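You operate a simulated robot arm through the tools that you are given. There is no shell and no other tool. Be economical: measure what you need, move in short steps, check, and stop when the job is done.

You are at the controls of a simulated two-armed robot. One attempt, no reset.

Task
Pass the chipped bowl from hand to hand into the cradle.
Fine: then press putty from the putty dish into its chip with the dark stick and put the stick back.

It is judged by the outcome, as a careful person would: the job done as asked, and still so three seconds after it is handed in. It fails if anything else is knocked over, pushed out of place, dropped, spilled or broken.

Robot
Two 7-joint arms with two-finger parallel grippers on one trunk, on a base that drives. Base frame: it is fixed to the floor where the robot stands at the start and does not move with it; the origin is under the middle of the robot, x ahead of it, y to its left, z up. Lengths are in m, angles in rad, forces in N, time in s.
The left shoulder is at the start at [0.06, 0.143, 0.926], the right one opposite. With the tool pointing down near the work surface each hand reaches from about 0.32 to 0.74 m from the robot's upright axis, wherever it stands, measured 20 degrees to its own side. Places, roughly: middle of the cradle [0.6, -0.3, 0.8]; putty dish [0.6, -0.5, 0.8]. Payload 1.57 kg a hand.
The tool frame of a hand sits at the grasp point between the pads (the TCP): z along the fingers, y along the line on which they close. The tips reach 0.03 m beyond it. Largest opening 0.11 m; finger width 0.024, thickness 0.012; the body of the gripper, 0.048 by 0.112 m, starts 0.078 m behind the TCP.
Orientation is that of the tool frame in the base frame, as a unit quaternion [x, y, z, w]. With the fingers straight down and closing along the base's y, the tool's x points along the base's -x, its y along +y and its z along -z.

Tools
- The arms move only by the tool step_arm. It takes "left_motion", "right_motion" or both (then of equal length, played together; a hand with none holds still); each is a list of rows, each a list of 2 entries, a list of its own where there are three numbers: the shift along the tool's x, y, z in m, then the turn, a rotation vector about the tool's x, y, z in degrees. In form: [[[tx, ty, tz], [rx, ry, rz]], ...]. A call has 1 to 20 rows; each row is the pose to reach, as a shift and turn from the pose commanded when the call began, along the tool's axes at that moment. "left_fingers" and "right_fingers" are, for a hand that has rows, the closure, from 0 (fully open) to 1 (shut), set as the call begins (left out, the last holds). A row lasts 0.2 s, in which the tool goes at most 0.05 m and 0.15 rad; a call with a longer step from one row to the next is refused whole, and so is a gripper value outside its range. Where a pose cannot be reached the arm comes as near as it can. A force on the tool above 40 N (or 10 N above the force at the start of the call, whichever is more), or a blocked arm, ends the call early, and 0.2 s more pass. Each finger travels about 0.045 m/s and halts on what it meets, pressing with about 43 N; the grip force reading is that of the motor and also rises with nothing between the fingers. The clock runs only during rows and for 0.2 s after the last one: add rows that repeat a pose to give the fingers time. It gives the time, the measured TCP pose, the force on the tool (base axes), the opening and the grip force at its end, in the units of the frame above (readings bear some noise).
- Cameras (640 x 400 px; columns grow to the right, rows downward): "scene" is now at [0.0396, -0.0311, 1.5336]; the picture's right is [-0.38, -0.93, 0.00], its down [-0.73, 0.30, -0.62] and it looks along [0.58, -0.23, -0.78] (base axes); focal length 271 px, centre (320, 200). "left" rides on the left gripper at [0.07, -0.016, -0.141] in its tool frame; the picture's right is [0.23, 0.97, 0.00], its down [-0.85, 0.20, -0.48] and it looks along [-0.47, 0.11, 0.88] (tool axes); focal length 222 px, centre (320, 200). "right" rides on the right gripper at [0.07, 0.016, -0.141] in its tool frame; the picture's right is [-0.23, 0.97, 0.00], its down [-0.86, -0.20, -0.48] and it looks along [-0.47, -0.11, 0.88] (tool axes); focal length 222 px, centre (320, 200). There is no depth. A picture from a camera that has moved, and an enlarged one, comes with that camera's place and axes in the base frame and with its lens.
- snapshot(camera): a new picture of that camera. The clock stands still meanwhile.
- lift_body(by): slides the trunk up (or, below 0, down) by that many m; the arms and the scene camera ride with it, the base frame stays. It gives what a move gives, with no picture.
- steer(legs): drives the robot by 1 to 6 legs, each [ahead, left, turn to the left] in m, m and rad, along the robot's own axes; the way and the turn of a leg run together, so that a leg with both is an arc; at most 1.5 m and 3.142 rad a leg. The arms and the cameras ride along, it lands a little off, and it stops where it bumps. It gives what a move gives.
- head_to(pan, tilt): turns the head with the scene camera to pan (to the left, within 1.501 rad either way) and tilt (down, from -0.506 to 1.204), counted from straight ahead of the robot. It gives what a move gives.
- inspect(camera, box): a new picture of the part [left, top, right, bottom] of that camera's present view, enlarged. The clock stands still meanwhile.
- hand_in(): hands the job in; it is judged then, once.

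Work in short steps. Places have to be worked out from the pictures, the camera data and where the tool is seen: move nearer, look again, correct. Check each grasp and each placing, and mend what went wrong. You have 120 turns and 108 pictures in all, those below and enlarged ones among them. Open the grippers and draw the arms clear of the work before you hand the job in, unless the task says otherwise; then end with one line.

The tools are called after ">>>" as a command line: name --argument value ..., lists and objects as JSON in quotes. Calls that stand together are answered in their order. step_arm: Moves the arms, as the interface text tells. Its arguments: {"type":"object","properties":{"left_motion":{"type":"array","items":{"type":"array"}},"left_fingers":{"type":"number"},"right_motion":{"type":"array","items":{"type":"array"}},"right_fingers":{"type":"number"}},"required":[]} The other tools are called the same way: lift_body (by) slides the trunk up or down; steer (legs) drives the base; head_to (pan, tilt) turns the head that bears the scene camera; snapshot (camera) takes a picture; inspect (camera, box) takes an enlarged picture of a part of a camera's view; hand_in () hands the job in.

At the start:

```text
time_s: 0.0
left_tcp_pos: [0.4606, 0.0224, 0.9999]
left_tcp_rot: [0.0, 1.0, -0.001, 0.0]
left_wrist_force: [-0.6, -0.5, -0.9]
left_gripper_width: 0.1101
left_grip_force: 0.0
right_tcp_pos: [0.4252, -0.4294, 0.999]
right_tcp_rot: [0.0, 1.0, 0.0, 0.0]
right_wrist_force: [0.3, -0.5, -0.2]
right_gripper_width: 0.11
right_grip_force: 0.0
trunk travel left (down, up): [-0.525, 0.065]
robot x, y, heading: [0.0005, 0.0004, -0.0]
head pan, tilt: [-0.386, 0.899]
```

scene: 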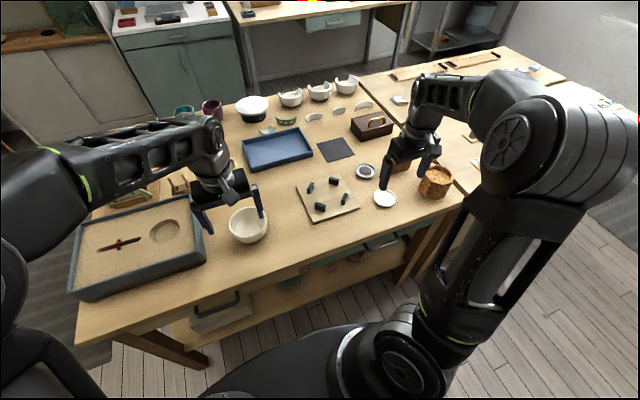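
right: 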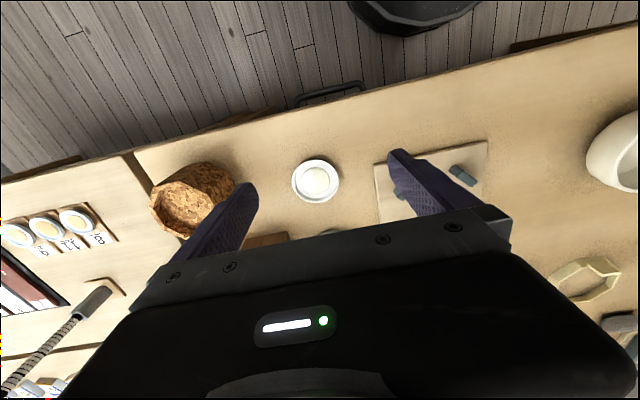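
left: 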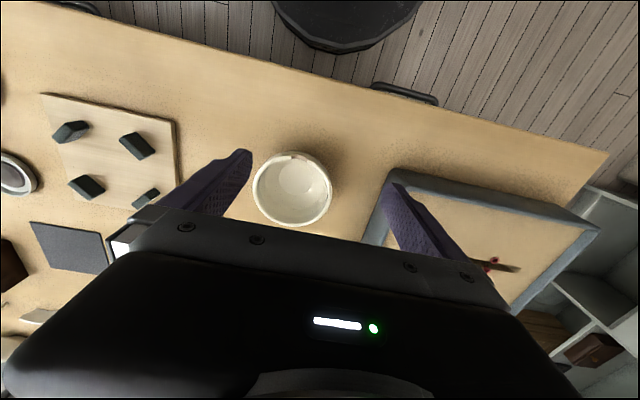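

The bowl lies under the left hand, the cradle is the board with four blocks, and the putty dish seems to be the white one. I look closer at these parts of the scene.

>>> inspect --camera "scene" --box '[220, 130, 460, 280]'

>>> inspect --camera "scene" --box '[60, 150, 300, 300]'

>>> inspect --camera "scene" --box '[220, 60, 440, 198]'

```text
2.67 times, centred on (340, 205) of scene
camera zoom: at [0.0396, -0.0311, 1.5336], right [-0.38, -0.93, 0.0], down [-0.73, 0.3, -0.62], along [0.58, -0.23, -0.78], focal length 722 px, centre (267, 187)
```

zoom: 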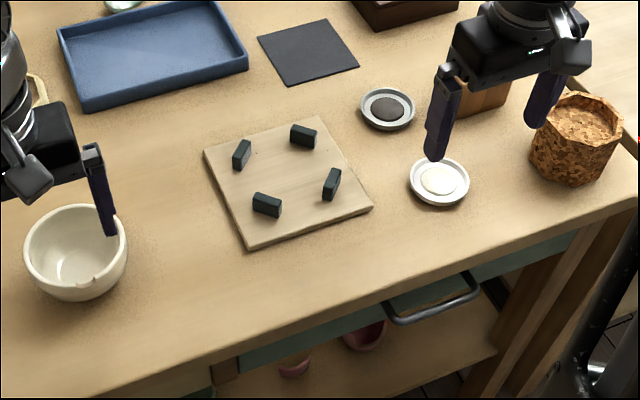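

```text
2.67 times, centred on (180, 225) of scene
camera zoom: at [0.0396, -0.0311, 1.5336], right [-0.38, -0.93, 0.0], down [-0.73, 0.3, -0.62], along [0.58, -0.23, -0.78], focal length 722 px, centre (693, 133)
```

zoom: 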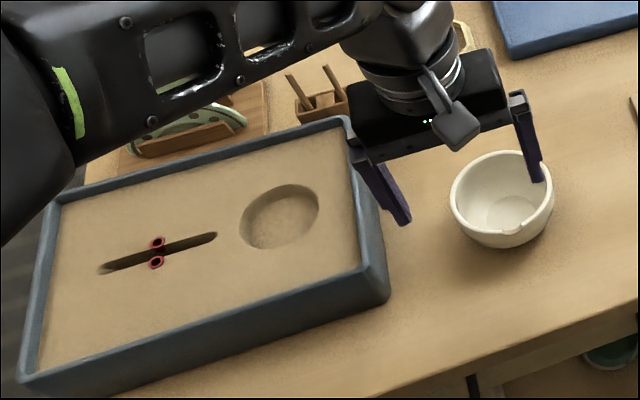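

```text
2.90 times, centred on (330, 129) of scene
camera zoom: at [0.0396, -0.0311, 1.5336], right [-0.38, -0.93, 0.0], down [-0.73, 0.3, -0.62], along [0.58, -0.23, -0.78], focal length 785 px, centre (291, 406)
```

zoom: 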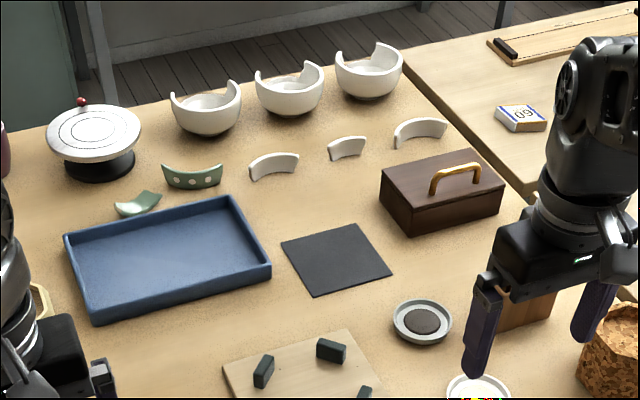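

Two dishes sit near the right hand (one white with pale content, one grey with dark content), and a block with sticks is hidden behind the left hand. I look with the hand cameras at enlarged parts.

>>> inspect --camera "left" --box '[360, 120, 640, 295]'

>>> inspect --camera "right" --box '[140, 130, 380, 280]'

>>> inspect --camera "scene" --box '[340, 130, 460, 205]'

>>> inspect --camera "scene" --box '[150, 140, 270, 215]'

```text
2.29 times, centred on (500, 208) of left
camera zoom: at [0.3911, 0.0045, 1.1416], right [-0.23, 0.97, 0.0], down [0.85, 0.2, 0.48], along [0.47, 0.11, -0.88], focal length 508 px, centre (-91, 183)
```

zoom: 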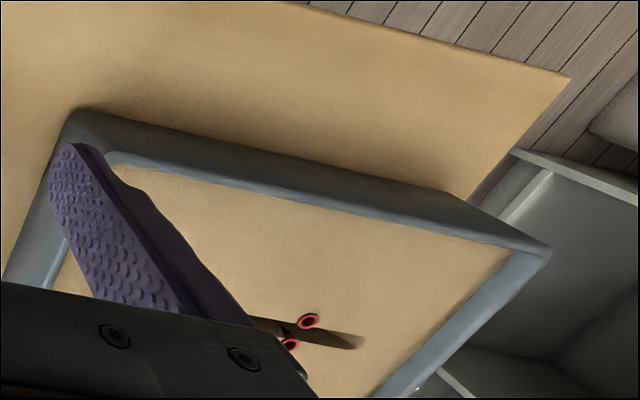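

```text
2.67 times, centred on (260, 205) of right
camera zoom: at [0.356, -0.4136, 1.1414], right [0.23, 0.97, 0.0], down [0.86, -0.2, 0.48], along [0.47, -0.11, -0.88], focal length 592 px, centre (480, 187)
```

zoom: 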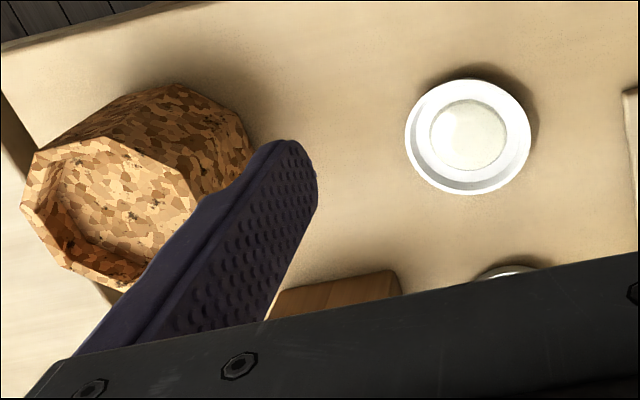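

```text
5.33 times, centred on (400, 168) of scene
camera zoom: at [0.0396, -0.0311, 1.5336], right [-0.38, -0.93, 0.0], down [-0.73, 0.3, -0.62], along [0.58, -0.23, -0.78], focal length 1444 px, centre (-107, 373)
```

zoom: 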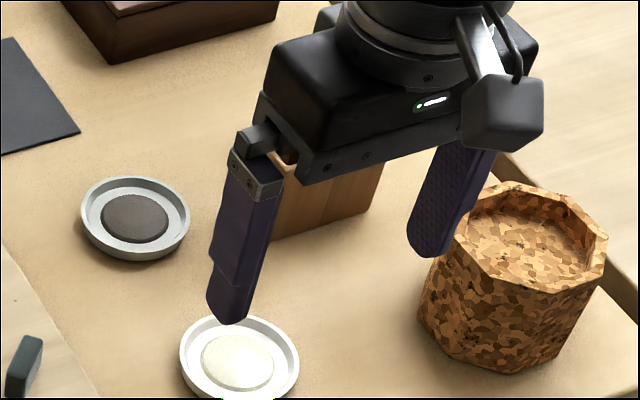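

```text
5.33 times, centred on (210, 178) of scene
camera zoom: at [0.0396, -0.0311, 1.5336], right [-0.38, -0.93, 0.0], down [-0.73, 0.3, -0.62], along [0.58, -0.23, -0.78], focal length 1444 px, centre (907, 320)
```

zoom: 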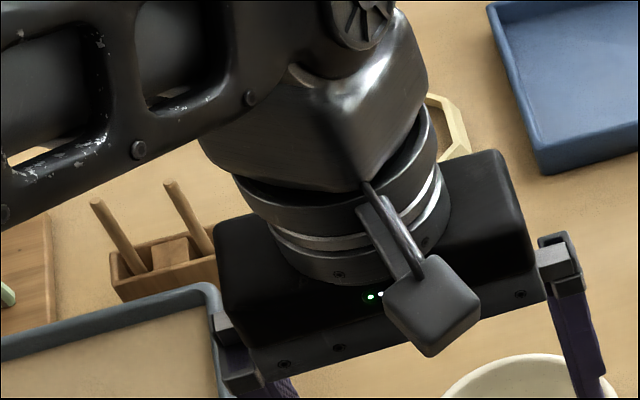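

The stand behind the right hand may hold the dark stick; I draw the right hand back and up to uncover it.

>>> step_arm --right_motion '[[[0.04, 0, -0.02], [0, 0, 0]], [[0.08, 0, -0.04], [0, 0, 0]], [[0.12, 0, -0.06], [0, 0, 0]], [[0.15, 0, -0.08], [0, 0, 0]]]' --left_motion '[[[0.03, 0, -0.03], [0, 0, 0]], [[0.06, 0, -0.05], [0, 0, 0]], [[0.08, 0, -0.08], [0, 0, 0]], [[0.1, 0, -0.1], [0, 0, 0]]]'

>>> snapshot --camera "scene"

>>> snapshot --camera "right"

>>> snapshot --camera "left"

```text
time_s: 1.0
left_tcp_pos: [0.3577, 0.0262, 1.1006]
left_tcp_rot: [-0.001, 1.0, -0.001, 0.0]
left_wrist_force: [-0.7, 0.0, 0.3]
left_gripper_width: 0.1101
left_grip_force: 0.1
right_tcp_pos: [0.275, -0.4286, 1.0795]
right_tcp_rot: [-0.001, 1.0, 0.0, 0.001]
right_wrist_force: [-0.7, 0.3, 0.5]
right_gripper_width: 0.1102
right_grip_force: 0.1
trunk travel left (down, up): [-0.525, 0.065]
robot x, y, heading: [-0.0007, 0.0003, -0.001]
head pan, tilt: [-0.386, 0.899]
```

```text
97 pictures are left
camera scene: at [0.0386, -0.0306, 1.5336], right [-0.38, -0.93, 0.0], down [-0.72, 0.29, -0.62], along [0.58, -0.23, -0.78], focal length 271 px, centre (320, 200)
```

scene: 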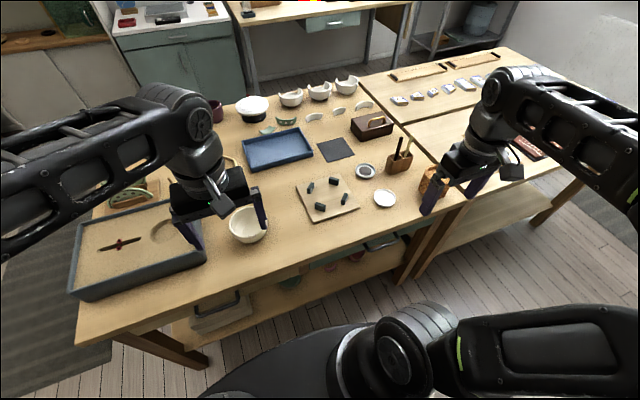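

```text
96 pictures are left
camera right: at [0.2049, -0.4132, 1.2209], right [0.23, 0.97, 0.0], down [0.86, -0.2, 0.48], along [0.47, -0.11, -0.88], focal length 222 px, centre (320, 200)
```

right: 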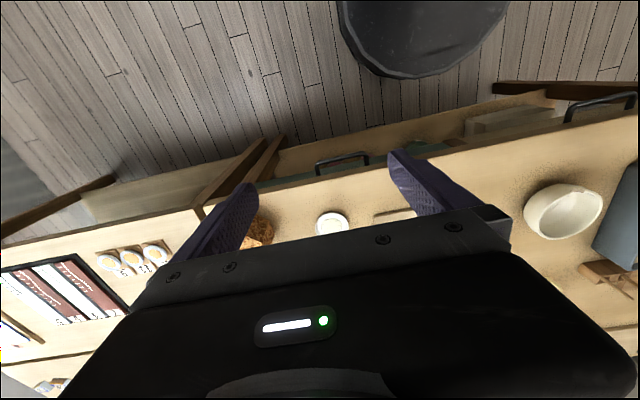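

```text
95 pictures are left
camera left: at [0.2883, 0.0088, 1.2417], right [-0.23, 0.97, 0.0], down [0.85, 0.2, 0.48], along [0.47, 0.11, -0.88], focal length 222 px, centre (320, 200)
```

left: 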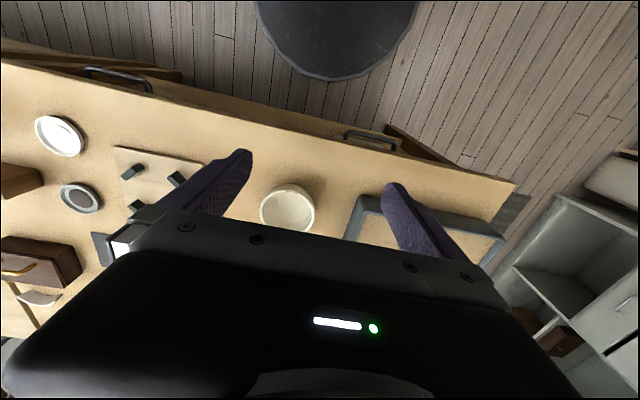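

The right stand does hold a dark stick. I enlarge it, the dishes and the bowl.

>>> inspect --camera "scene" --box '[340, 125, 452, 195]'

>>> inspect --camera "scene" --box '[280, 155, 400, 230]'

>>> inspect --camera "scene" --box '[210, 190, 290, 240]'

>>> inspect --camera "left" --box '[230, 165, 350, 240]'

```text
5.71 times, centred on (396, 160) of scene
camera zoom: at [0.0386, -0.0306, 1.5336], right [-0.38, -0.93, 0.0], down [-0.72, 0.29, -0.62], along [0.58, -0.23, -0.78], focal length 1548 px, centre (-114, 429)
```

zoom: 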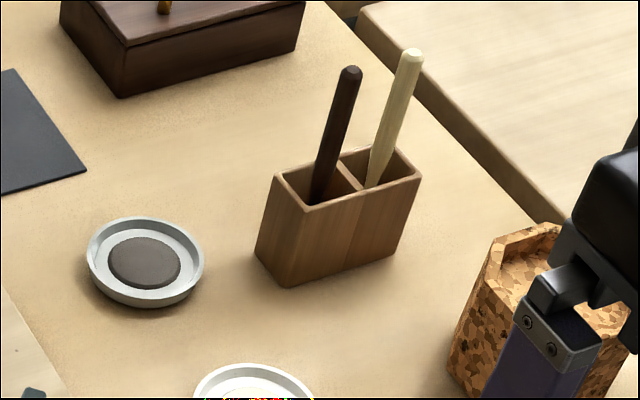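

```text
5.33 times, centred on (340, 192) of scene
camera zoom: at [0.0386, -0.0306, 1.5336], right [-0.38, -0.93, 0.0], down [-0.72, 0.29, -0.62], along [0.58, -0.23, -0.78], focal length 1444 px, centre (213, 240)
```

zoom: 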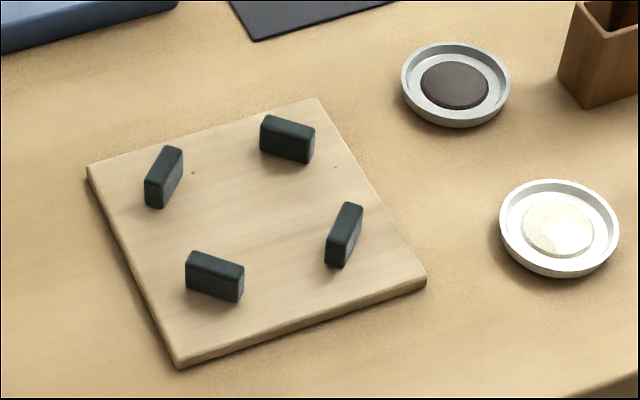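

```text
8.00 times, centred on (250, 215) of scene
camera zoom: at [0.0386, -0.0306, 1.5336], right [-0.38, -0.93, 0.0], down [-0.72, 0.29, -0.62], along [0.58, -0.23, -0.78], focal length 2166 px, centre (880, 80)
```

zoom: 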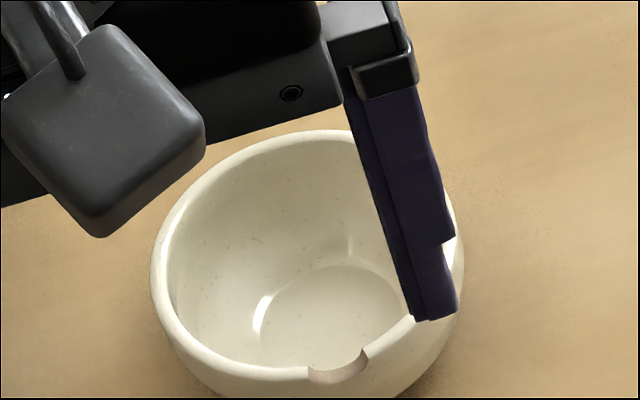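

```text
5.33 times, centred on (290, 202) of left
camera zoom: at [0.2883, 0.0088, 1.2417], right [-0.23, 0.97, 0.0], down [0.85, 0.2, 0.48], along [0.47, 0.11, -0.88], focal length 1185 px, centre (480, 187)
```

zoom: 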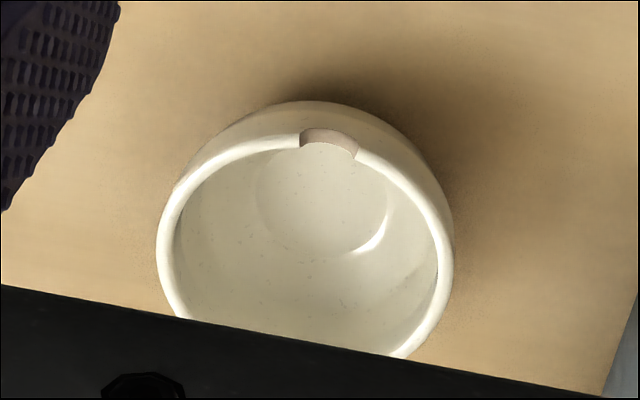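

The dark dish computes to about (0.636, -0.456), which fits the given putty dish place; the pale one is at (0.497, -0.457). The dark stick is in the stand beside it. The bowl's centre is near (0.54, 0), rim about 0.86, its chip facing the robot. I bring the left hand above its left rim, tilted 15° outwards.

>>> step_arm --left_motion '[[[-0.03, 0.005, 0.025], [3, 0, 0]], [[-0.06, 0.01, 0.05], [6, 0, 0]], [[-0.09, 0.015, 0.075], [9, 0, 0]], [[-0.12, 0.02, 0.1], [12, 0, 0]], [[-0.15, 0.025, 0.12], [15, 0, 0]], [[-0.182, 0.027, 0.14], [15, 0, 0]], [[-0.182, 0.027, 0.14], [15, 0, 0]]]' --left_fingers 0.55

>>> snapshot --camera "left"

>>> snapshot --camera "scene"

```text
time_s: 2.6
left_tcp_pos: [0.5429, 0.0499, 0.961]
left_tcp_rot: [0.0, 0.991, -0.131, 0.001]
left_wrist_force: [0.5, -0.3, 0.7]
left_gripper_width: 0.0497
left_grip_force: 0.0
right_tcp_pos: [0.2745, -0.4309, 1.0786]
right_tcp_rot: [-0.001, 1.0, 0.0, 0.001]
right_wrist_force: [-0.3, 0.5, 1.2]
right_gripper_width: 0.11
right_grip_force: 0.1
trunk travel left (down, up): [-0.525, 0.065]
robot x, y, heading: [0.0021, 0.0001, -0.004]
head pan, tilt: [-0.386, 0.899]
```

```text
90 pictures are left
camera left: at [0.473, 0.0708, 1.1021], right [-0.23, 0.94, -0.25], down [0.85, 0.32, 0.41], along [0.47, -0.12, -0.88], focal length 222 px, centre (320, 200)
```

left: 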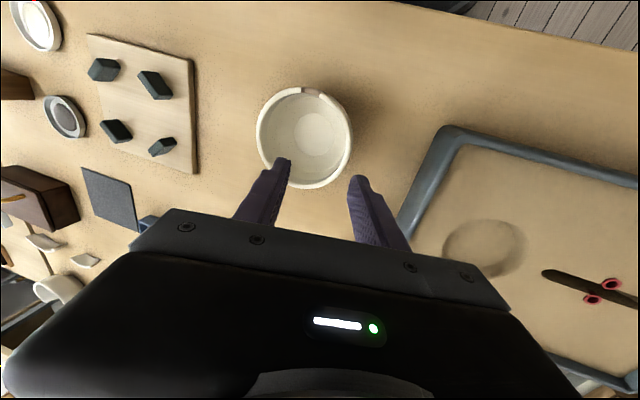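

```text
89 pictures are left
camera scene: at [0.039, -0.0309, 1.5336], right [-0.38, -0.93, 0.0], down [-0.73, 0.3, -0.62], along [0.58, -0.23, -0.78], focal length 271 px, centre (320, 200)
```

scene: 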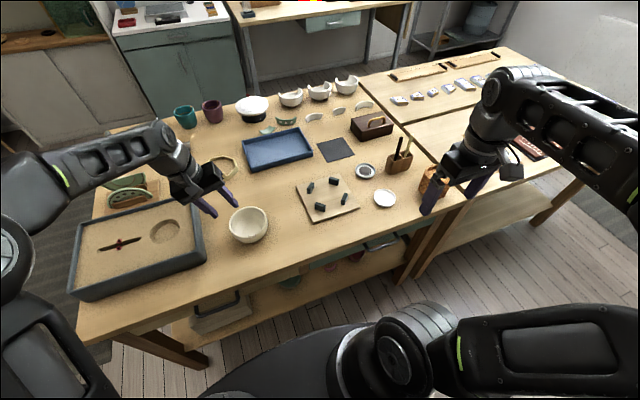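

Both views show the whole bowl now; I enlarge it in each to triangulate its rim.

>>> inspect --camera "left" --box '[240, 75, 400, 175]'

>>> inspect --camera "left" --box '[240, 120, 400, 220]'

>>> inspect --camera "scene" --box '[190, 195, 286, 255]'

```text
4.00 times, centred on (320, 125) of left
camera zoom: at [0.473, 0.0708, 1.1021], right [-0.23, 0.94, -0.25], down [0.85, 0.32, 0.41], along [0.47, -0.12, -0.88], focal length 888 px, centre (320, 500)
```

zoom: 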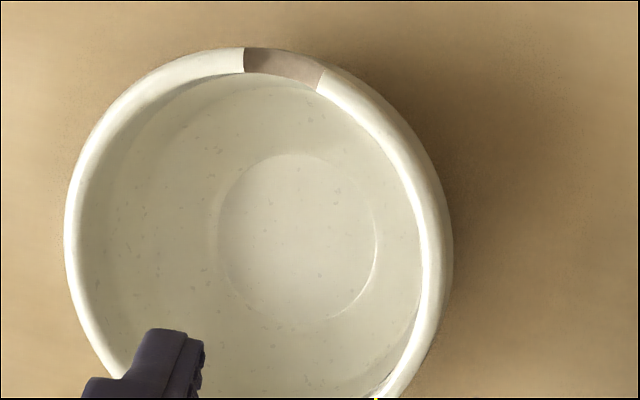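

```text
4.00 times, centred on (320, 170) of left
camera zoom: at [0.473, 0.0708, 1.1021], right [-0.23, 0.94, -0.25], down [0.85, 0.32, 0.41], along [0.47, -0.12, -0.88], focal length 888 px, centre (320, 320)
```

zoom: 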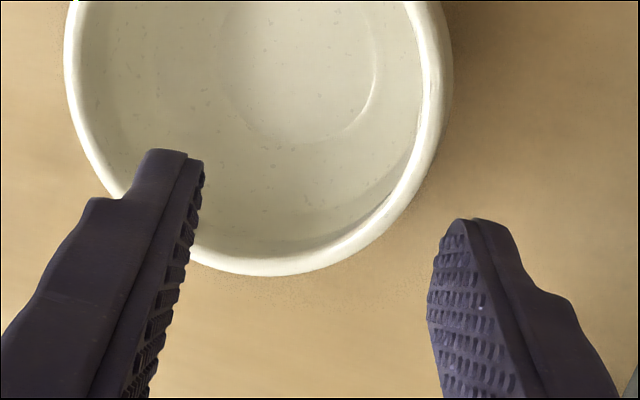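

```text
6.67 times, centred on (238, 225) of scene
camera zoom: at [0.039, -0.0309, 1.5336], right [-0.38, -0.93, 0.0], down [-0.73, 0.3, -0.62], along [0.58, -0.23, -0.78], focal length 1805 px, centre (867, 33)
```

zoom: 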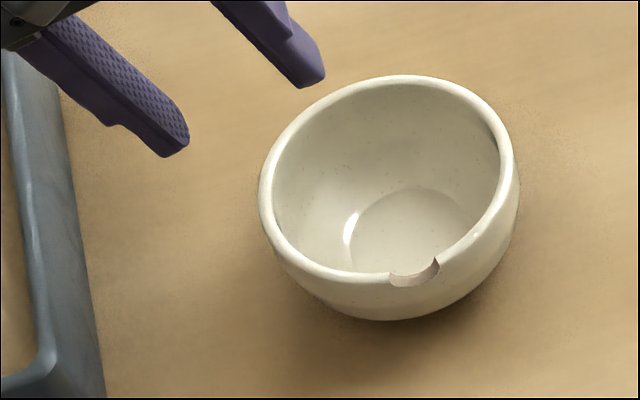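

Triangulated: bowl centre (0.541, -0.002), rim radius about 0.054, rim top about 0.863, chip towards -x. The left fingers straddle the left wall, so I go straight down 0.105 m.

>>> step_arm --left_motion '[[[0, 0.008, 0.03], [0, 0, 0]], [[0, 0.0155, 0.058], [0, 0, 0]], [[0, 0.0217, 0.081], [0, 0, 0]], [[0, 0.0272, 0.1014], [0, 0, 0]], [[0, 0.0272, 0.1014], [0, 0, 0]]]'

>>> snapshot --camera "left"

>>> inspect --camera "scene" --box '[190, 180, 302, 250]'

```text
time_s: 3.8
left_tcp_pos: [0.5445, 0.0477, 0.8584]
left_tcp_rot: [-0.001, 0.991, -0.131, 0.0]
left_wrist_force: [0.9, 0.1, -0.2]
left_gripper_width: 0.0497
left_grip_force: 0.0
right_tcp_pos: [0.2761, -0.4296, 1.0792]
right_tcp_rot: [0.001, 1.0, 0.0, 0.0]
right_wrist_force: [-0.1, 0.8, 0.1]
right_gripper_width: 0.1101
right_grip_force: 0.1
trunk travel left (down, up): [-0.525, 0.065]
robot x, y, heading: [-0.0013, 0.0007, -0.001]
head pan, tilt: [-0.386, 0.899]
```

```text
85 pictures are left
camera left: at [0.4746, 0.0681, 0.9987], right [-0.23, 0.94, -0.25], down [0.85, 0.32, 0.41], along [0.47, -0.12, -0.88], focal length 222 px, centre (320, 200)
```

left: 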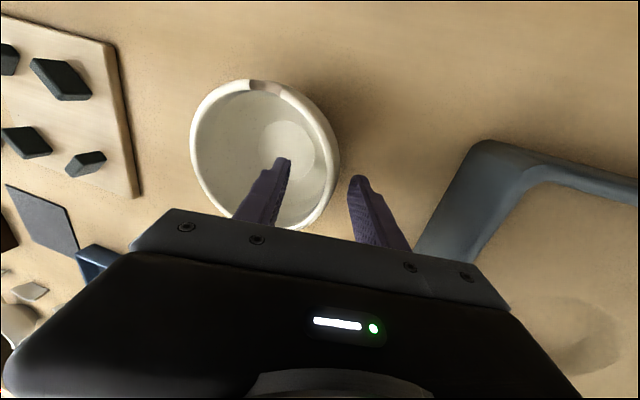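

```text
5.71 times, centred on (246, 215) of scene
camera zoom: at [0.0395, -0.0311, 1.5336], right [-0.38, -0.93, 0.0], down [-0.73, 0.3, -0.62], along [0.58, -0.23, -0.78], focal length 1548 px, centre (743, 114)
```

zoom: 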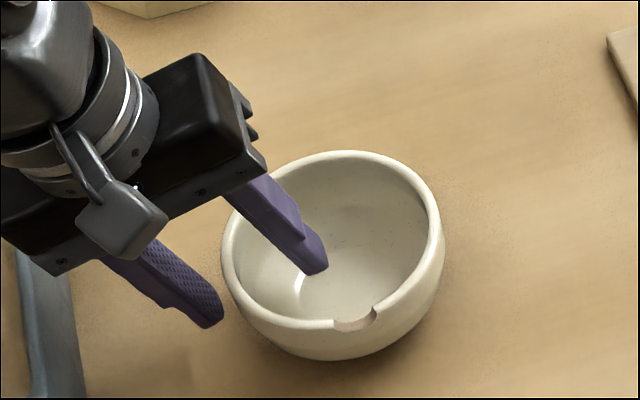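

The fingers straddle the wall. I go 5 mm lower and close.

>>> step_arm --left_motion '[[[0, 0.0013, 0.005], [0, 0, 0]], [[0, 0.0013, 0.005], [0, 0, 0]]]'

>>> step_arm --left_motion '[[[0, 0, 0], [0, 0, 0]], [[0, 0, 0], [0, 0, 0]], [[0, 0, 0], [0, 0, 0]], [[0, 0, 0], [0, 0, 0]], [[0, 0, 0], [0, 0, 0]]]' --left_fingers 1.0

>>> inspect --camera "scene" --box '[190, 180, 302, 250]'

```text
time_s: 4.4
left_tcp_pos: [0.5438, 0.0481, 0.851]
left_tcp_rot: [0.001, 0.991, -0.132, 0.0]
left_wrist_force: [0.4, 0.0, -1.0]
left_gripper_width: 0.0496
left_grip_force: 0.0
right_tcp_pos: [0.2759, -0.4294, 1.0791]
right_tcp_rot: [0.0, 1.0, 0.0, 0.0]
right_wrist_force: [0.3, 0.2, 0.2]
right_gripper_width: 0.11
right_grip_force: 0.1
trunk travel left (down, up): [-0.525, 0.065]
robot x, y, heading: [-0.0014, -0.0006, -0.003]
head pan, tilt: [-0.386, 0.899]
```

```text
time_s: 5.6
left_tcp_pos: [0.5441, 0.047, 0.8509]
left_tcp_rot: [0.0, 0.991, -0.131, 0.001]
left_wrist_force: [-2.1, -1.6, 3.9]
left_gripper_width: 0.0255
left_grip_force: 21.9
right_tcp_pos: [0.2759, -0.4289, 1.0795]
right_tcp_rot: [0.0, 1.0, 0.0, 0.0]
right_wrist_force: [-0.3, 0.2, -0.2]
right_gripper_width: 0.1099
right_grip_force: 0.0
trunk travel left (down, up): [-0.525, 0.065]
robot x, y, heading: [0.0014, -0.0015, -0.002]
head pan, tilt: [-0.386, 0.899]
```

```text
5.71 times, centred on (246, 215) of scene
camera zoom: at [0.039, -0.0312, 1.5336], right [-0.38, -0.93, 0.0], down [-0.72, 0.3, -0.62], along [0.58, -0.23, -0.78], focal length 1548 px, centre (743, 114)
```

zoom: 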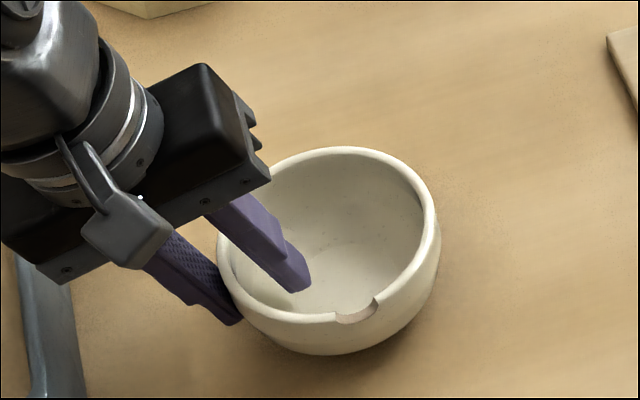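

The opening stands at 0.0255 with 22 N; I wait a little longer to see whether it is settled.

>>> step_arm --left_motion '[[[0, 0, 0], [0, 0, 0]], [[0, 0, 0], [0, 0, 0]], [[0, 0, 0], [0, 0, 0]]]'

>>> inspect --camera "left" --box '[160, 60, 400, 210]'

```text
time_s: 6.4
left_tcp_pos: [0.5429, 0.0474, 0.8515]
left_tcp_rot: [0.001, 0.991, -0.132, 0.001]
left_wrist_force: [-0.4, -2.6, 4.9]
left_gripper_width: 0.0254
left_grip_force: 21.6
right_tcp_pos: [0.2753, -0.4302, 1.0789]
right_tcp_rot: [0.0, 1.0, 0.0, 0.0]
right_wrist_force: [0.2, -0.4, 0.3]
right_gripper_width: 0.11
right_grip_force: 0.0
trunk travel left (down, up): [-0.525, 0.065]
robot x, y, heading: [0.0, 0.0026, 0.001]
head pan, tilt: [-0.386, 0.899]
```

```text
2.67 times, centred on (280, 135) of left
camera zoom: at [0.4735, 0.068, 0.9926], right [-0.23, 0.94, -0.25], down [0.85, 0.32, 0.41], along [0.47, -0.12, -0.88], focal length 592 px, centre (427, 373)
```

zoom: 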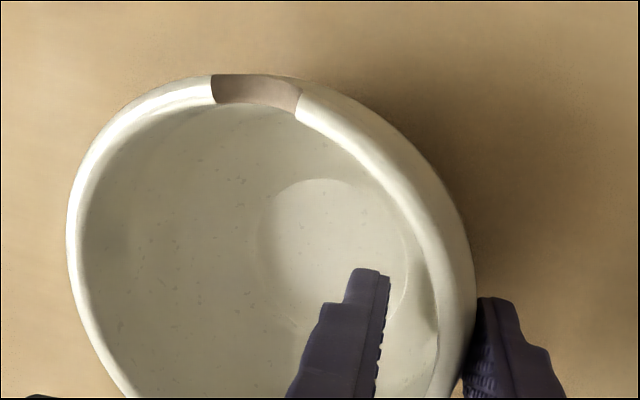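

The hold seems settled, with the inner pad near the rim and the outer on the belly. I lift 15 mm only and look how the bowl hangs.

>>> step_arm --left_motion '[[[0, -0.0013, -0.005], [0, 0, 0]], [[0, -0.0026, -0.01], [0, 0, 0]], [[0, -0.0039, -0.0145], [0, 0, 0]], [[0, -0.0039, -0.0145], [0, 0, 0]]]'

>>> inspect --camera "scene" --box '[190, 180, 302, 250]'

>>> inspect --camera "left" --box '[160, 60, 400, 210]'

```text
time_s: 7.4
left_tcp_pos: [0.5427, 0.0487, 0.8649]
left_tcp_rot: [0.0, 0.991, -0.13, 0.0]
left_wrist_force: [0.9, -0.1, -0.5]
left_gripper_width: 0.0234
left_grip_force: 22.2
right_tcp_pos: [0.276, -0.4293, 1.0793]
right_tcp_rot: [0.0, 1.0, 0.0, 0.0]
right_wrist_force: [0.6, -0.6, 0.4]
right_gripper_width: 0.11
right_grip_force: 0.0
trunk travel left (down, up): [-0.525, 0.065]
robot x, y, heading: [-0.002, -0.0014, 0.003]
head pan, tilt: [-0.386, 0.899]
```

```text
5.71 times, centred on (246, 215) of scene
camera zoom: at [0.0397, -0.031, 1.5336], right [-0.38, -0.93, 0.0], down [-0.73, 0.3, -0.62], along [0.58, -0.23, -0.78], focal length 1548 px, centre (743, 114)
```

zoom: 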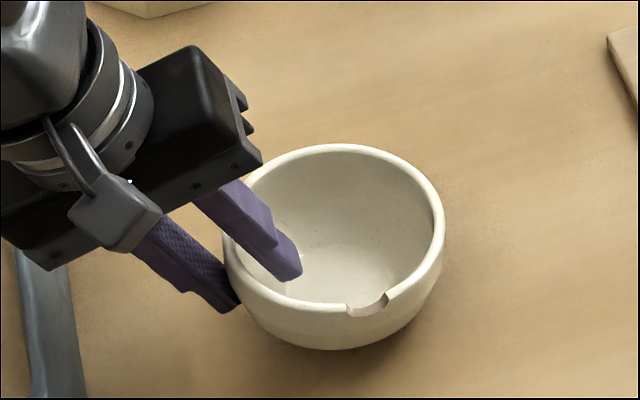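

```text
2.67 times, centred on (280, 135) of left
camera zoom: at [0.4729, 0.0688, 1.0063], right [-0.23, 0.94, -0.25], down [0.85, 0.32, 0.41], along [0.47, -0.12, -0.88], focal length 592 px, centre (427, 373)
```

zoom: 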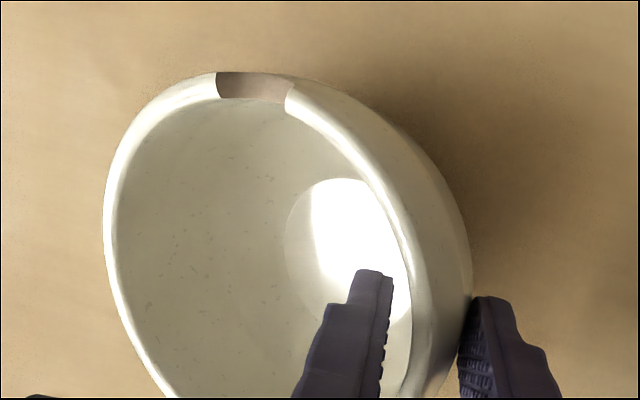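

The bowl tips in the tilted grip, since its wall is nearly upright. I set it down again and open, to regrip with less tilt.

>>> step_arm --left_motion '[[[0, 0.0013, 0.005], [0, 0, 0]], [[0, 0.0026, 0.01], [0, 0, 0]], [[0, 0.0039, 0.0145], [0, 0, 0]], [[0, 0.0039, 0.0145], [0, 0, 0]]]'

>>> step_arm --left_motion '[[[0, 0, 0], [0, 0, 0]], [[0, 0, 0], [0, 0, 0]], [[0, 0, 0], [0, 0, 0]], [[0, 0, 0], [0, 0, 0]]]' --left_fingers 0.55

>>> step_arm --left_motion '[[[0, 0, 0], [-4, 0, 0]], [[0, 0, 0], [-8, 0, 0]], [[0, 0, 0], [-8, 0, 0]]]'

>>> inspect --camera "scene" --box '[190, 180, 302, 250]'

>>> snapshot --camera "left"

```text
time_s: 8.4
left_tcp_pos: [0.5418, 0.0478, 0.8515]
left_tcp_rot: [-0.001, 0.991, -0.131, 0.002]
left_wrist_force: [0.3, 6.4, 14.3]
left_gripper_width: 0.0259
left_grip_force: 22.1
right_tcp_pos: [0.2748, -0.4292, 1.0801]
right_tcp_rot: [0.0, 1.0, 0.0, 0.001]
right_wrist_force: [0.1, -0.5, -0.6]
right_gripper_width: 0.1102
right_grip_force: 0.0
trunk travel left (down, up): [-0.525, 0.065]
robot x, y, heading: [0.0023, 0.0005, 0.003]
head pan, tilt: [-0.386, 0.899]
```

```text
time_s: 9.4
left_tcp_pos: [0.5425, 0.0477, 0.8496]
left_tcp_rot: [-0.001, 0.991, -0.132, 0.0]
left_wrist_force: [0.3, -0.3, -0.6]
left_gripper_width: 0.0497
left_grip_force: 0.0
right_tcp_pos: [0.2766, -0.4293, 1.0792]
right_tcp_rot: [0.001, 1.0, 0.0, 0.0]
right_wrist_force: [-0.7, -0.2, -0.4]
right_gripper_width: 0.1101
right_grip_force: 0.2
trunk travel left (down, up): [-0.525, 0.065]
robot x, y, heading: [-0.0007, -0.0012, 0.006]
head pan, tilt: [-0.386, 0.899]
```

```text
time_s: 10.2
left_tcp_pos: [0.5425, 0.0487, 0.8491]
left_tcp_rot: [0.0, 0.998, -0.062, 0.001]
left_wrist_force: [0.0, -0.2, -0.2]
left_gripper_width: 0.0494
left_grip_force: 0.1
right_tcp_pos: [0.2763, -0.4297, 1.0786]
right_tcp_rot: [0.0, 1.0, 0.001, -0.001]
right_wrist_force: [0.4, -0.2, 0.2]
right_gripper_width: 0.1101
right_grip_force: 0.2
trunk travel left (down, up): [-0.525, 0.065]
robot x, y, heading: [-0.0014, -0.0015, 0.005]
head pan, tilt: [-0.386, 0.899]
```

```text
5.71 times, centred on (246, 215) of scene
camera zoom: at [0.0396, -0.0309, 1.5336], right [-0.38, -0.93, 0.0], down [-0.73, 0.3, -0.62], along [0.58, -0.23, -0.78], focal length 1548 px, centre (743, 114)
```

zoom: 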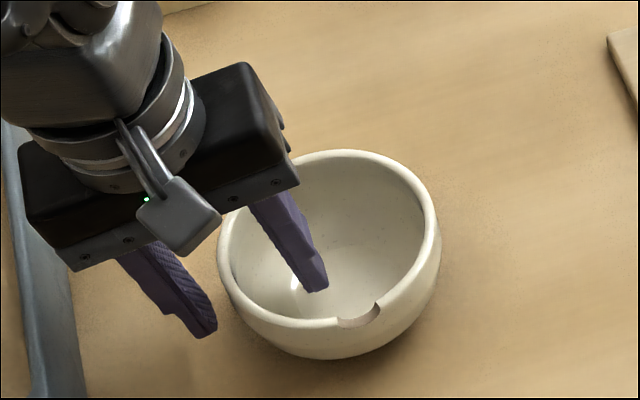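

```text
78 pictures are left
camera left: at [0.4727, 0.0488, 0.9921], right [-0.23, 0.97, -0.12], down [0.85, 0.26, 0.45], along [0.47, 0.0, -0.88], focal length 222 px, centre (320, 200)
```

left: 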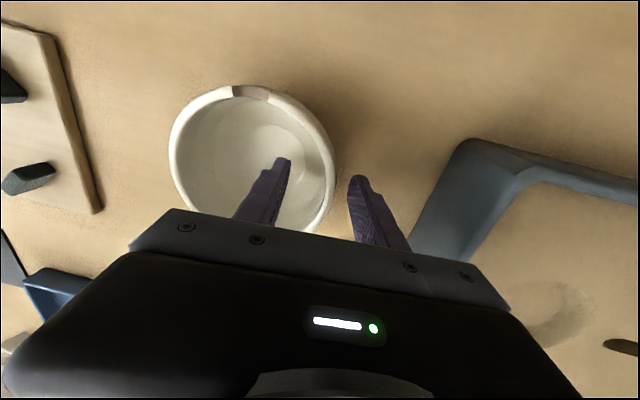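

Bowl stands level, tool now tilts 7°. Close again and lift 12 mm.

>>> step_arm --left_motion '[[[0, 0, 0], [0, 0, 0]], [[0, 0, 0], [0, 0, 0]], [[0, 0, 0], [0, 0, 0]], [[0, 0, 0], [0, 0, 0]], [[0, 0, 0], [0, 0, 0]], [[0, 0, 0], [0, 0, 0]]]' --left_fingers 1.0

>>> step_arm --left_motion '[[[0, 0, -0.004], [0, 0, 0]], [[0, 0, -0.008], [0, 0, 0]], [[0, 0, -0.012], [0, 0, 0]], [[0, 0, -0.012], [0, 0, 0]]]'

>>> inspect --camera "scene" --box '[190, 180, 302, 250]'

>>> inspect --camera "left" --box '[160, 60, 400, 210]'

```text
time_s: 11.6
left_tcp_pos: [0.5432, 0.0491, 0.8504]
left_tcp_rot: [0.0, 0.998, -0.062, 0.001]
left_wrist_force: [-2.6, -1.1, 8.5]
left_gripper_width: 0.0283
left_grip_force: 21.7
right_tcp_pos: [0.2754, -0.43, 1.0788]
right_tcp_rot: [-0.001, 1.0, 0.001, 0.0]
right_wrist_force: [-0.1, 0.3, -0.7]
right_gripper_width: 0.1101
right_grip_force: 0.0
trunk travel left (down, up): [-0.525, 0.065]
robot x, y, heading: [-0.005, -0.0033, -0.001]
head pan, tilt: [-0.386, 0.899]
```

```text
time_s: 12.6
left_tcp_pos: [0.5424, 0.0504, 0.8628]
left_tcp_rot: [0.0, 0.998, -0.061, 0.0]
left_wrist_force: [0.4, 1.0, 0.3]
left_gripper_width: 0.0254
left_grip_force: 22.3
right_tcp_pos: [0.2763, -0.4307, 1.0785]
right_tcp_rot: [0.001, 1.0, 0.0, 0.0]
right_wrist_force: [0.3, 0.9, 0.7]
right_gripper_width: 0.1101
right_grip_force: 0.0
trunk travel left (down, up): [-0.525, 0.065]
robot x, y, heading: [0.0021, -0.0006, -0.001]
head pan, tilt: [-0.386, 0.899]
```

```text
5.71 times, centred on (246, 215) of scene
camera zoom: at [0.0396, -0.0309, 1.5336], right [-0.38, -0.93, 0.0], down [-0.73, 0.3, -0.62], along [0.58, -0.23, -0.78], focal length 1548 px, centre (743, 114)
```

zoom: 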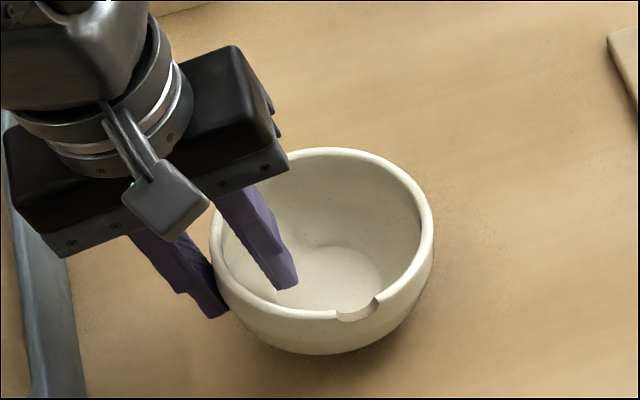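

```text
2.67 times, centred on (280, 135) of left
camera zoom: at [0.4731, 0.0508, 1.0044], right [-0.23, 0.97, -0.12], down [0.86, 0.26, 0.45], along [0.47, 0.0, -0.89], focal length 592 px, centre (427, 373)
```

zoom: 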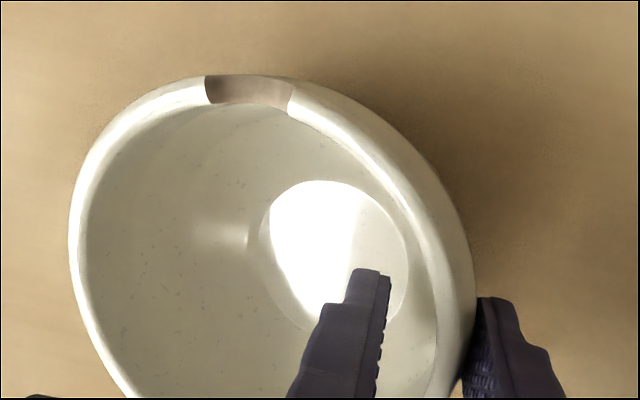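

On reflection the picture shows the far (right) side sagging: the wall leans outwards more than the pads do, so more tilt is right, not less. I set it down, open, tilt to 30° and hold it less deep.

>>> step_arm --left_motion '[[[0, 0, 0.004], [0, 0, 0]], [[0, 0, 0.008], [0, 0, 0]], [[0, 0, 0.012], [0, 0, 0]], [[0, 0, 0.012], [0, 0, 0]]]'

>>> step_arm --left_motion '[[[0, 0, 0], [0, 0, 0]], [[0, 0, 0], [0, 0, 0]], [[0, 0, 0], [0, 0, 0]], [[0, 0, 0], [0, 0, 0]]]' --left_fingers 0.55

>>> step_arm --left_motion '[[[0, 0, -0.01], [6, 0, 0]], [[0, 0, -0.01], [12, 0, 0]], [[0, 0, -0.01], [18, 0, 0]], [[0, 0, -0.01], [23, 0, 0]], [[0, 0, -0.01], [23, 0, 0]]]'

>>> inspect --camera "scene" --box '[190, 180, 302, 250]'

>>> inspect --camera "left" --box '[160, 60, 400, 210]'

```text
time_s: 13.6
left_tcp_pos: [0.5426, 0.0487, 0.8516]
left_tcp_rot: [-0.001, 0.998, -0.061, 0.002]
left_wrist_force: [2.9, 7.1, 14.6]
left_gripper_width: 0.0282
left_grip_force: 22.5
right_tcp_pos: [0.2754, -0.4296, 1.0796]
right_tcp_rot: [0.0, 1.0, 0.001, 0.001]
right_wrist_force: [-0.9, 0.0, -0.1]
right_gripper_width: 0.1101
right_grip_force: 0.0
trunk travel left (down, up): [-0.525, 0.065]
robot x, y, heading: [-0.0002, -0.0031, 0.001]
head pan, tilt: [-0.386, 0.899]
```

```text
time_s: 14.6
left_tcp_pos: [0.5427, 0.0469, 0.8495]
left_tcp_rot: [0.0, 0.998, -0.062, 0.0]
left_wrist_force: [0.5, -0.3, 0.0]
left_gripper_width: 0.0496
left_grip_force: 0.1
right_tcp_pos: [0.2753, -0.4301, 1.0788]
right_tcp_rot: [0.0, 1.0, 0.001, 0.0]
right_wrist_force: [-0.3, 0.2, 0.8]
right_gripper_width: 0.1102
right_grip_force: 0.1
trunk travel left (down, up): [-0.525, 0.065]
robot x, y, heading: [-0.0012, 0.0054, -0.003]
head pan, tilt: [-0.386, 0.899]
```

```text
time_s: 15.8
left_tcp_pos: [0.5425, 0.0491, 0.8591]
left_tcp_rot: [0.0, 0.966, -0.26, 0.0]
left_wrist_force: [-0.6, 0.1, -0.1]
left_gripper_width: 0.0495
left_grip_force: 0.1
right_tcp_pos: [0.276, -0.4302, 1.0789]
right_tcp_rot: [-0.001, 1.0, 0.001, -0.001]
right_wrist_force: [0.4, 0.0, 0.8]
right_gripper_width: 0.1098
right_grip_force: 0.0
trunk travel left (down, up): [-0.525, 0.065]
robot x, y, heading: [0.0008, 0.0022, 0.004]
head pan, tilt: [-0.386, 0.899]
```

```text
5.71 times, centred on (246, 215) of scene
camera zoom: at [0.0395, -0.0312, 1.5336], right [-0.38, -0.93, 0.0], down [-0.73, 0.3, -0.62], along [0.58, -0.23, -0.78], focal length 1548 px, centre (743, 114)
```

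zoom: 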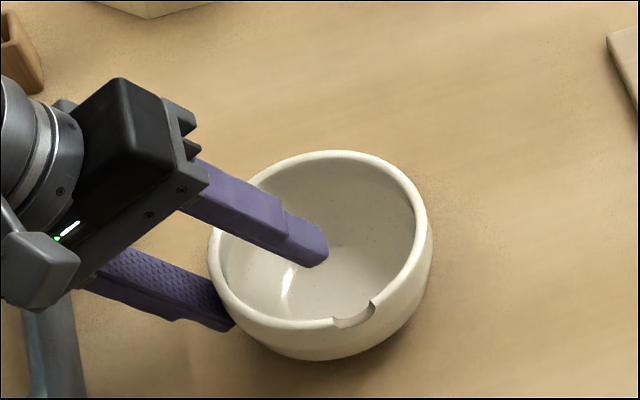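

```text
2.67 times, centred on (280, 135) of left
camera zoom: at [0.4726, 0.1049, 0.989], right [-0.23, 0.84, -0.49], down [0.85, 0.41, 0.31], along [0.47, -0.35, -0.81], focal length 592 px, centre (427, 373)
```

zoom: 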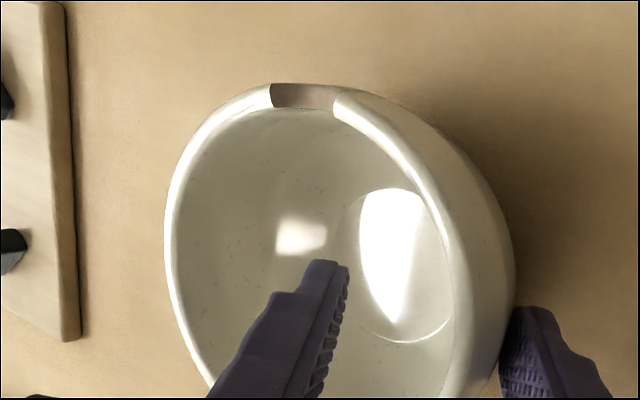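

The outer finger is near the wall; I shift 4 mm outwards, close and lift 12 mm.

>>> step_arm --left_motion '[[[0, 0.004, 0], [0, 0, 0]], [[0, 0.004, 0], [0, 0, 0]]]'

>>> step_arm --left_motion '[[[0, 0, 0], [0, 0, 0]], [[0, 0, 0], [0, 0, 0]], [[0, 0, 0], [0, 0, 0]], [[0, 0, 0], [0, 0, 0]], [[0, 0, 0], [0, 0, 0]], [[0, 0, 0], [0, 0, 0]]]' --left_fingers 1.0

>>> step_arm --left_motion '[[[0, -0.002, -0.0035], [0, 0, 0]], [[0, -0.004, -0.007], [0, 0, 0]], [[0, -0.006, -0.0104], [0, 0, 0]], [[0, -0.006, -0.0104], [0, 0, 0]]]'

>>> inspect --camera "scene" --box '[190, 180, 302, 250]'

>>> inspect --camera "left" --box '[160, 60, 400, 210]'

```text
time_s: 16.4
left_tcp_pos: [0.5415, 0.0539, 0.857]
left_tcp_rot: [0.0, 0.966, -0.259, 0.0]
left_wrist_force: [-0.7, 0.5, 0.8]
left_gripper_width: 0.0495
left_grip_force: 0.2
right_tcp_pos: [0.2763, -0.4298, 1.0787]
right_tcp_rot: [-0.001, 1.0, 0.0, 0.0]
right_wrist_force: [0.2, -0.4, 0.7]
right_gripper_width: 0.1099
right_grip_force: 0.1
trunk travel left (down, up): [-0.525, 0.065]
robot x, y, heading: [-0.0004, 0.0004, 0.0]
head pan, tilt: [-0.386, 0.899]
```

```text
time_s: 17.8
left_tcp_pos: [0.5431, 0.0534, 0.8564]
left_tcp_rot: [0.0, 0.966, -0.259, 0.0]
left_wrist_force: [0.3, 0.6, -2.4]
left_gripper_width: 0.0233
left_grip_force: 21.9
right_tcp_pos: [0.2759, -0.4306, 1.0793]
right_tcp_rot: [0.0, 1.0, 0.0, 0.001]
right_wrist_force: [-1.1, -0.5, -0.1]
right_gripper_width: 0.1101
right_grip_force: 0.1
trunk travel left (down, up): [-0.525, 0.065]
robot x, y, heading: [0.0031, 0.0014, -0.003]
head pan, tilt: [-0.386, 0.899]
```

```text
time_s: 18.8
left_tcp_pos: [0.5416, 0.0521, 0.8697]
left_tcp_rot: [0.001, 0.966, -0.259, 0.0]
left_wrist_force: [0.3, 0.9, -2.1]
left_gripper_width: 0.0227
left_grip_force: 22.0
right_tcp_pos: [0.2763, -0.4298, 1.0796]
right_tcp_rot: [0.0, 1.0, 0.001, 0.001]
right_wrist_force: [-0.1, 0.0, 0.3]
right_gripper_width: 0.1102
right_grip_force: 0.2
trunk travel left (down, up): [-0.525, 0.065]
robot x, y, heading: [-0.0027, -0.0069, -0.002]
head pan, tilt: [-0.386, 0.899]
```

```text
5.71 times, centred on (246, 215) of scene
camera zoom: at [0.0398, -0.031, 1.5336], right [-0.38, -0.93, 0.0], down [-0.73, 0.3, -0.62], along [0.58, -0.23, -0.78], focal length 1548 px, centre (743, 114)
```

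zoom: 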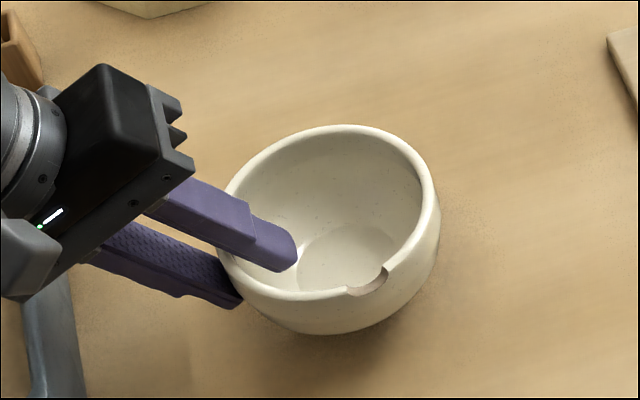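

```text
2.67 times, centred on (280, 135) of left
camera zoom: at [0.4728, 0.1085, 1.0002], right [-0.23, 0.84, -0.49], down [0.86, 0.41, 0.31], along [0.47, -0.35, -0.81], focal length 592 px, centre (427, 373)
```

zoom: 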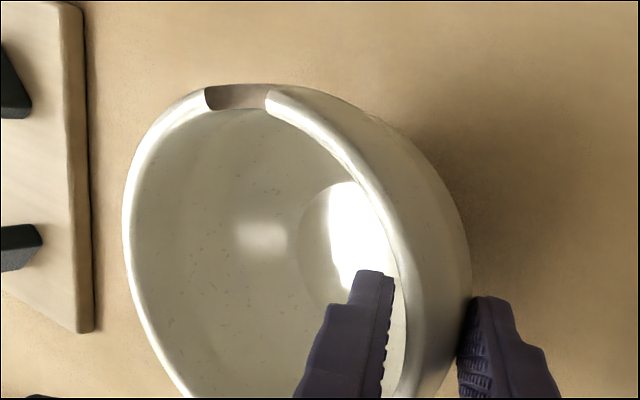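

The bowl now hangs nearly level and firm (about 0.2 kg). I raise it 0.10 m and carry it to about y = -0.09 for the handover.

>>> step_arm --left_motion '[[[0, -0.0075, -0.013], [0, 0, 0]], [[0, -0.015, -0.026], [0, 0, 0]], [[0, -0.025, -0.0433], [0, 0, 0]], [[0, -0.0375, -0.065], [0, 0, 0]], [[0, -0.05, -0.0866], [0, 0, 0]], [[0.01, -0.0695, -0.0754], [0, 0, 0]], [[0.02, -0.089, -0.0642], [0, 0, 0]], [[0.03, -0.1085, -0.0529], [0, 0, 0]], [[0.04, -0.128, -0.0416], [0, 0, 0]], [[0.04, -0.128, -0.0416], [0, 0, 0]]]'

>>> snapshot --camera "scene"

>>> snapshot --camera "left"

```text
time_s: 21.0
left_tcp_pos: [0.5037, -0.0378, 0.9671]
left_tcp_rot: [0.001, 0.966, -0.26, 0.0]
left_wrist_force: [-0.2, 0.2, -2.0]
left_gripper_width: 0.0232
left_grip_force: 21.7
right_tcp_pos: [0.2762, -0.4303, 1.0793]
right_tcp_rot: [0.001, 1.0, 0.001, 0.0]
right_wrist_force: [-0.1, -0.5, -0.5]
right_gripper_width: 0.1097
right_grip_force: 0.0
trunk travel left (down, up): [-0.525, 0.065]
robot x, y, heading: [-0.002, 0.0025, -0.001]
head pan, tilt: [-0.386, 0.899]
```

```text
71 pictures are left
camera scene: at [0.0399, -0.0308, 1.5336], right [-0.38, -0.93, 0.0], down [-0.73, 0.3, -0.62], along [0.58, -0.23, -0.78], focal length 271 px, centre (320, 200)
```

scene: 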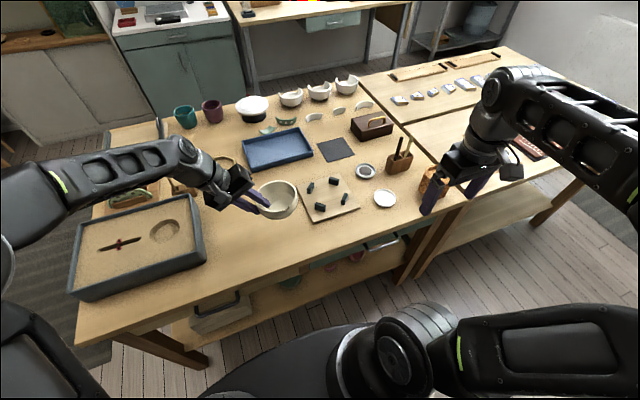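

```text
70 pictures are left
camera left: at [0.4341, 0.0176, 1.0996], right [-0.23, 0.84, -0.49], down [0.85, 0.41, 0.31], along [0.47, -0.35, -0.81], focal length 222 px, centre (320, 200)
```

left: 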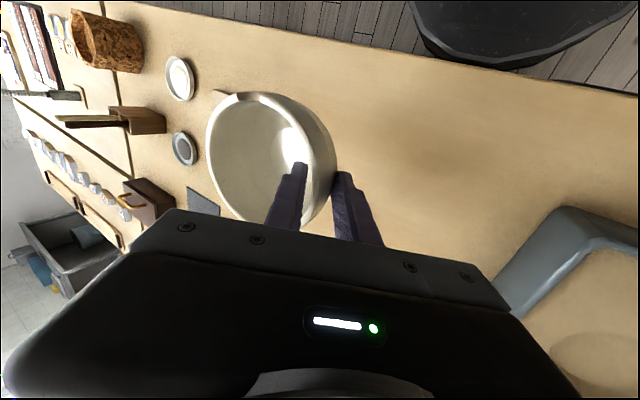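

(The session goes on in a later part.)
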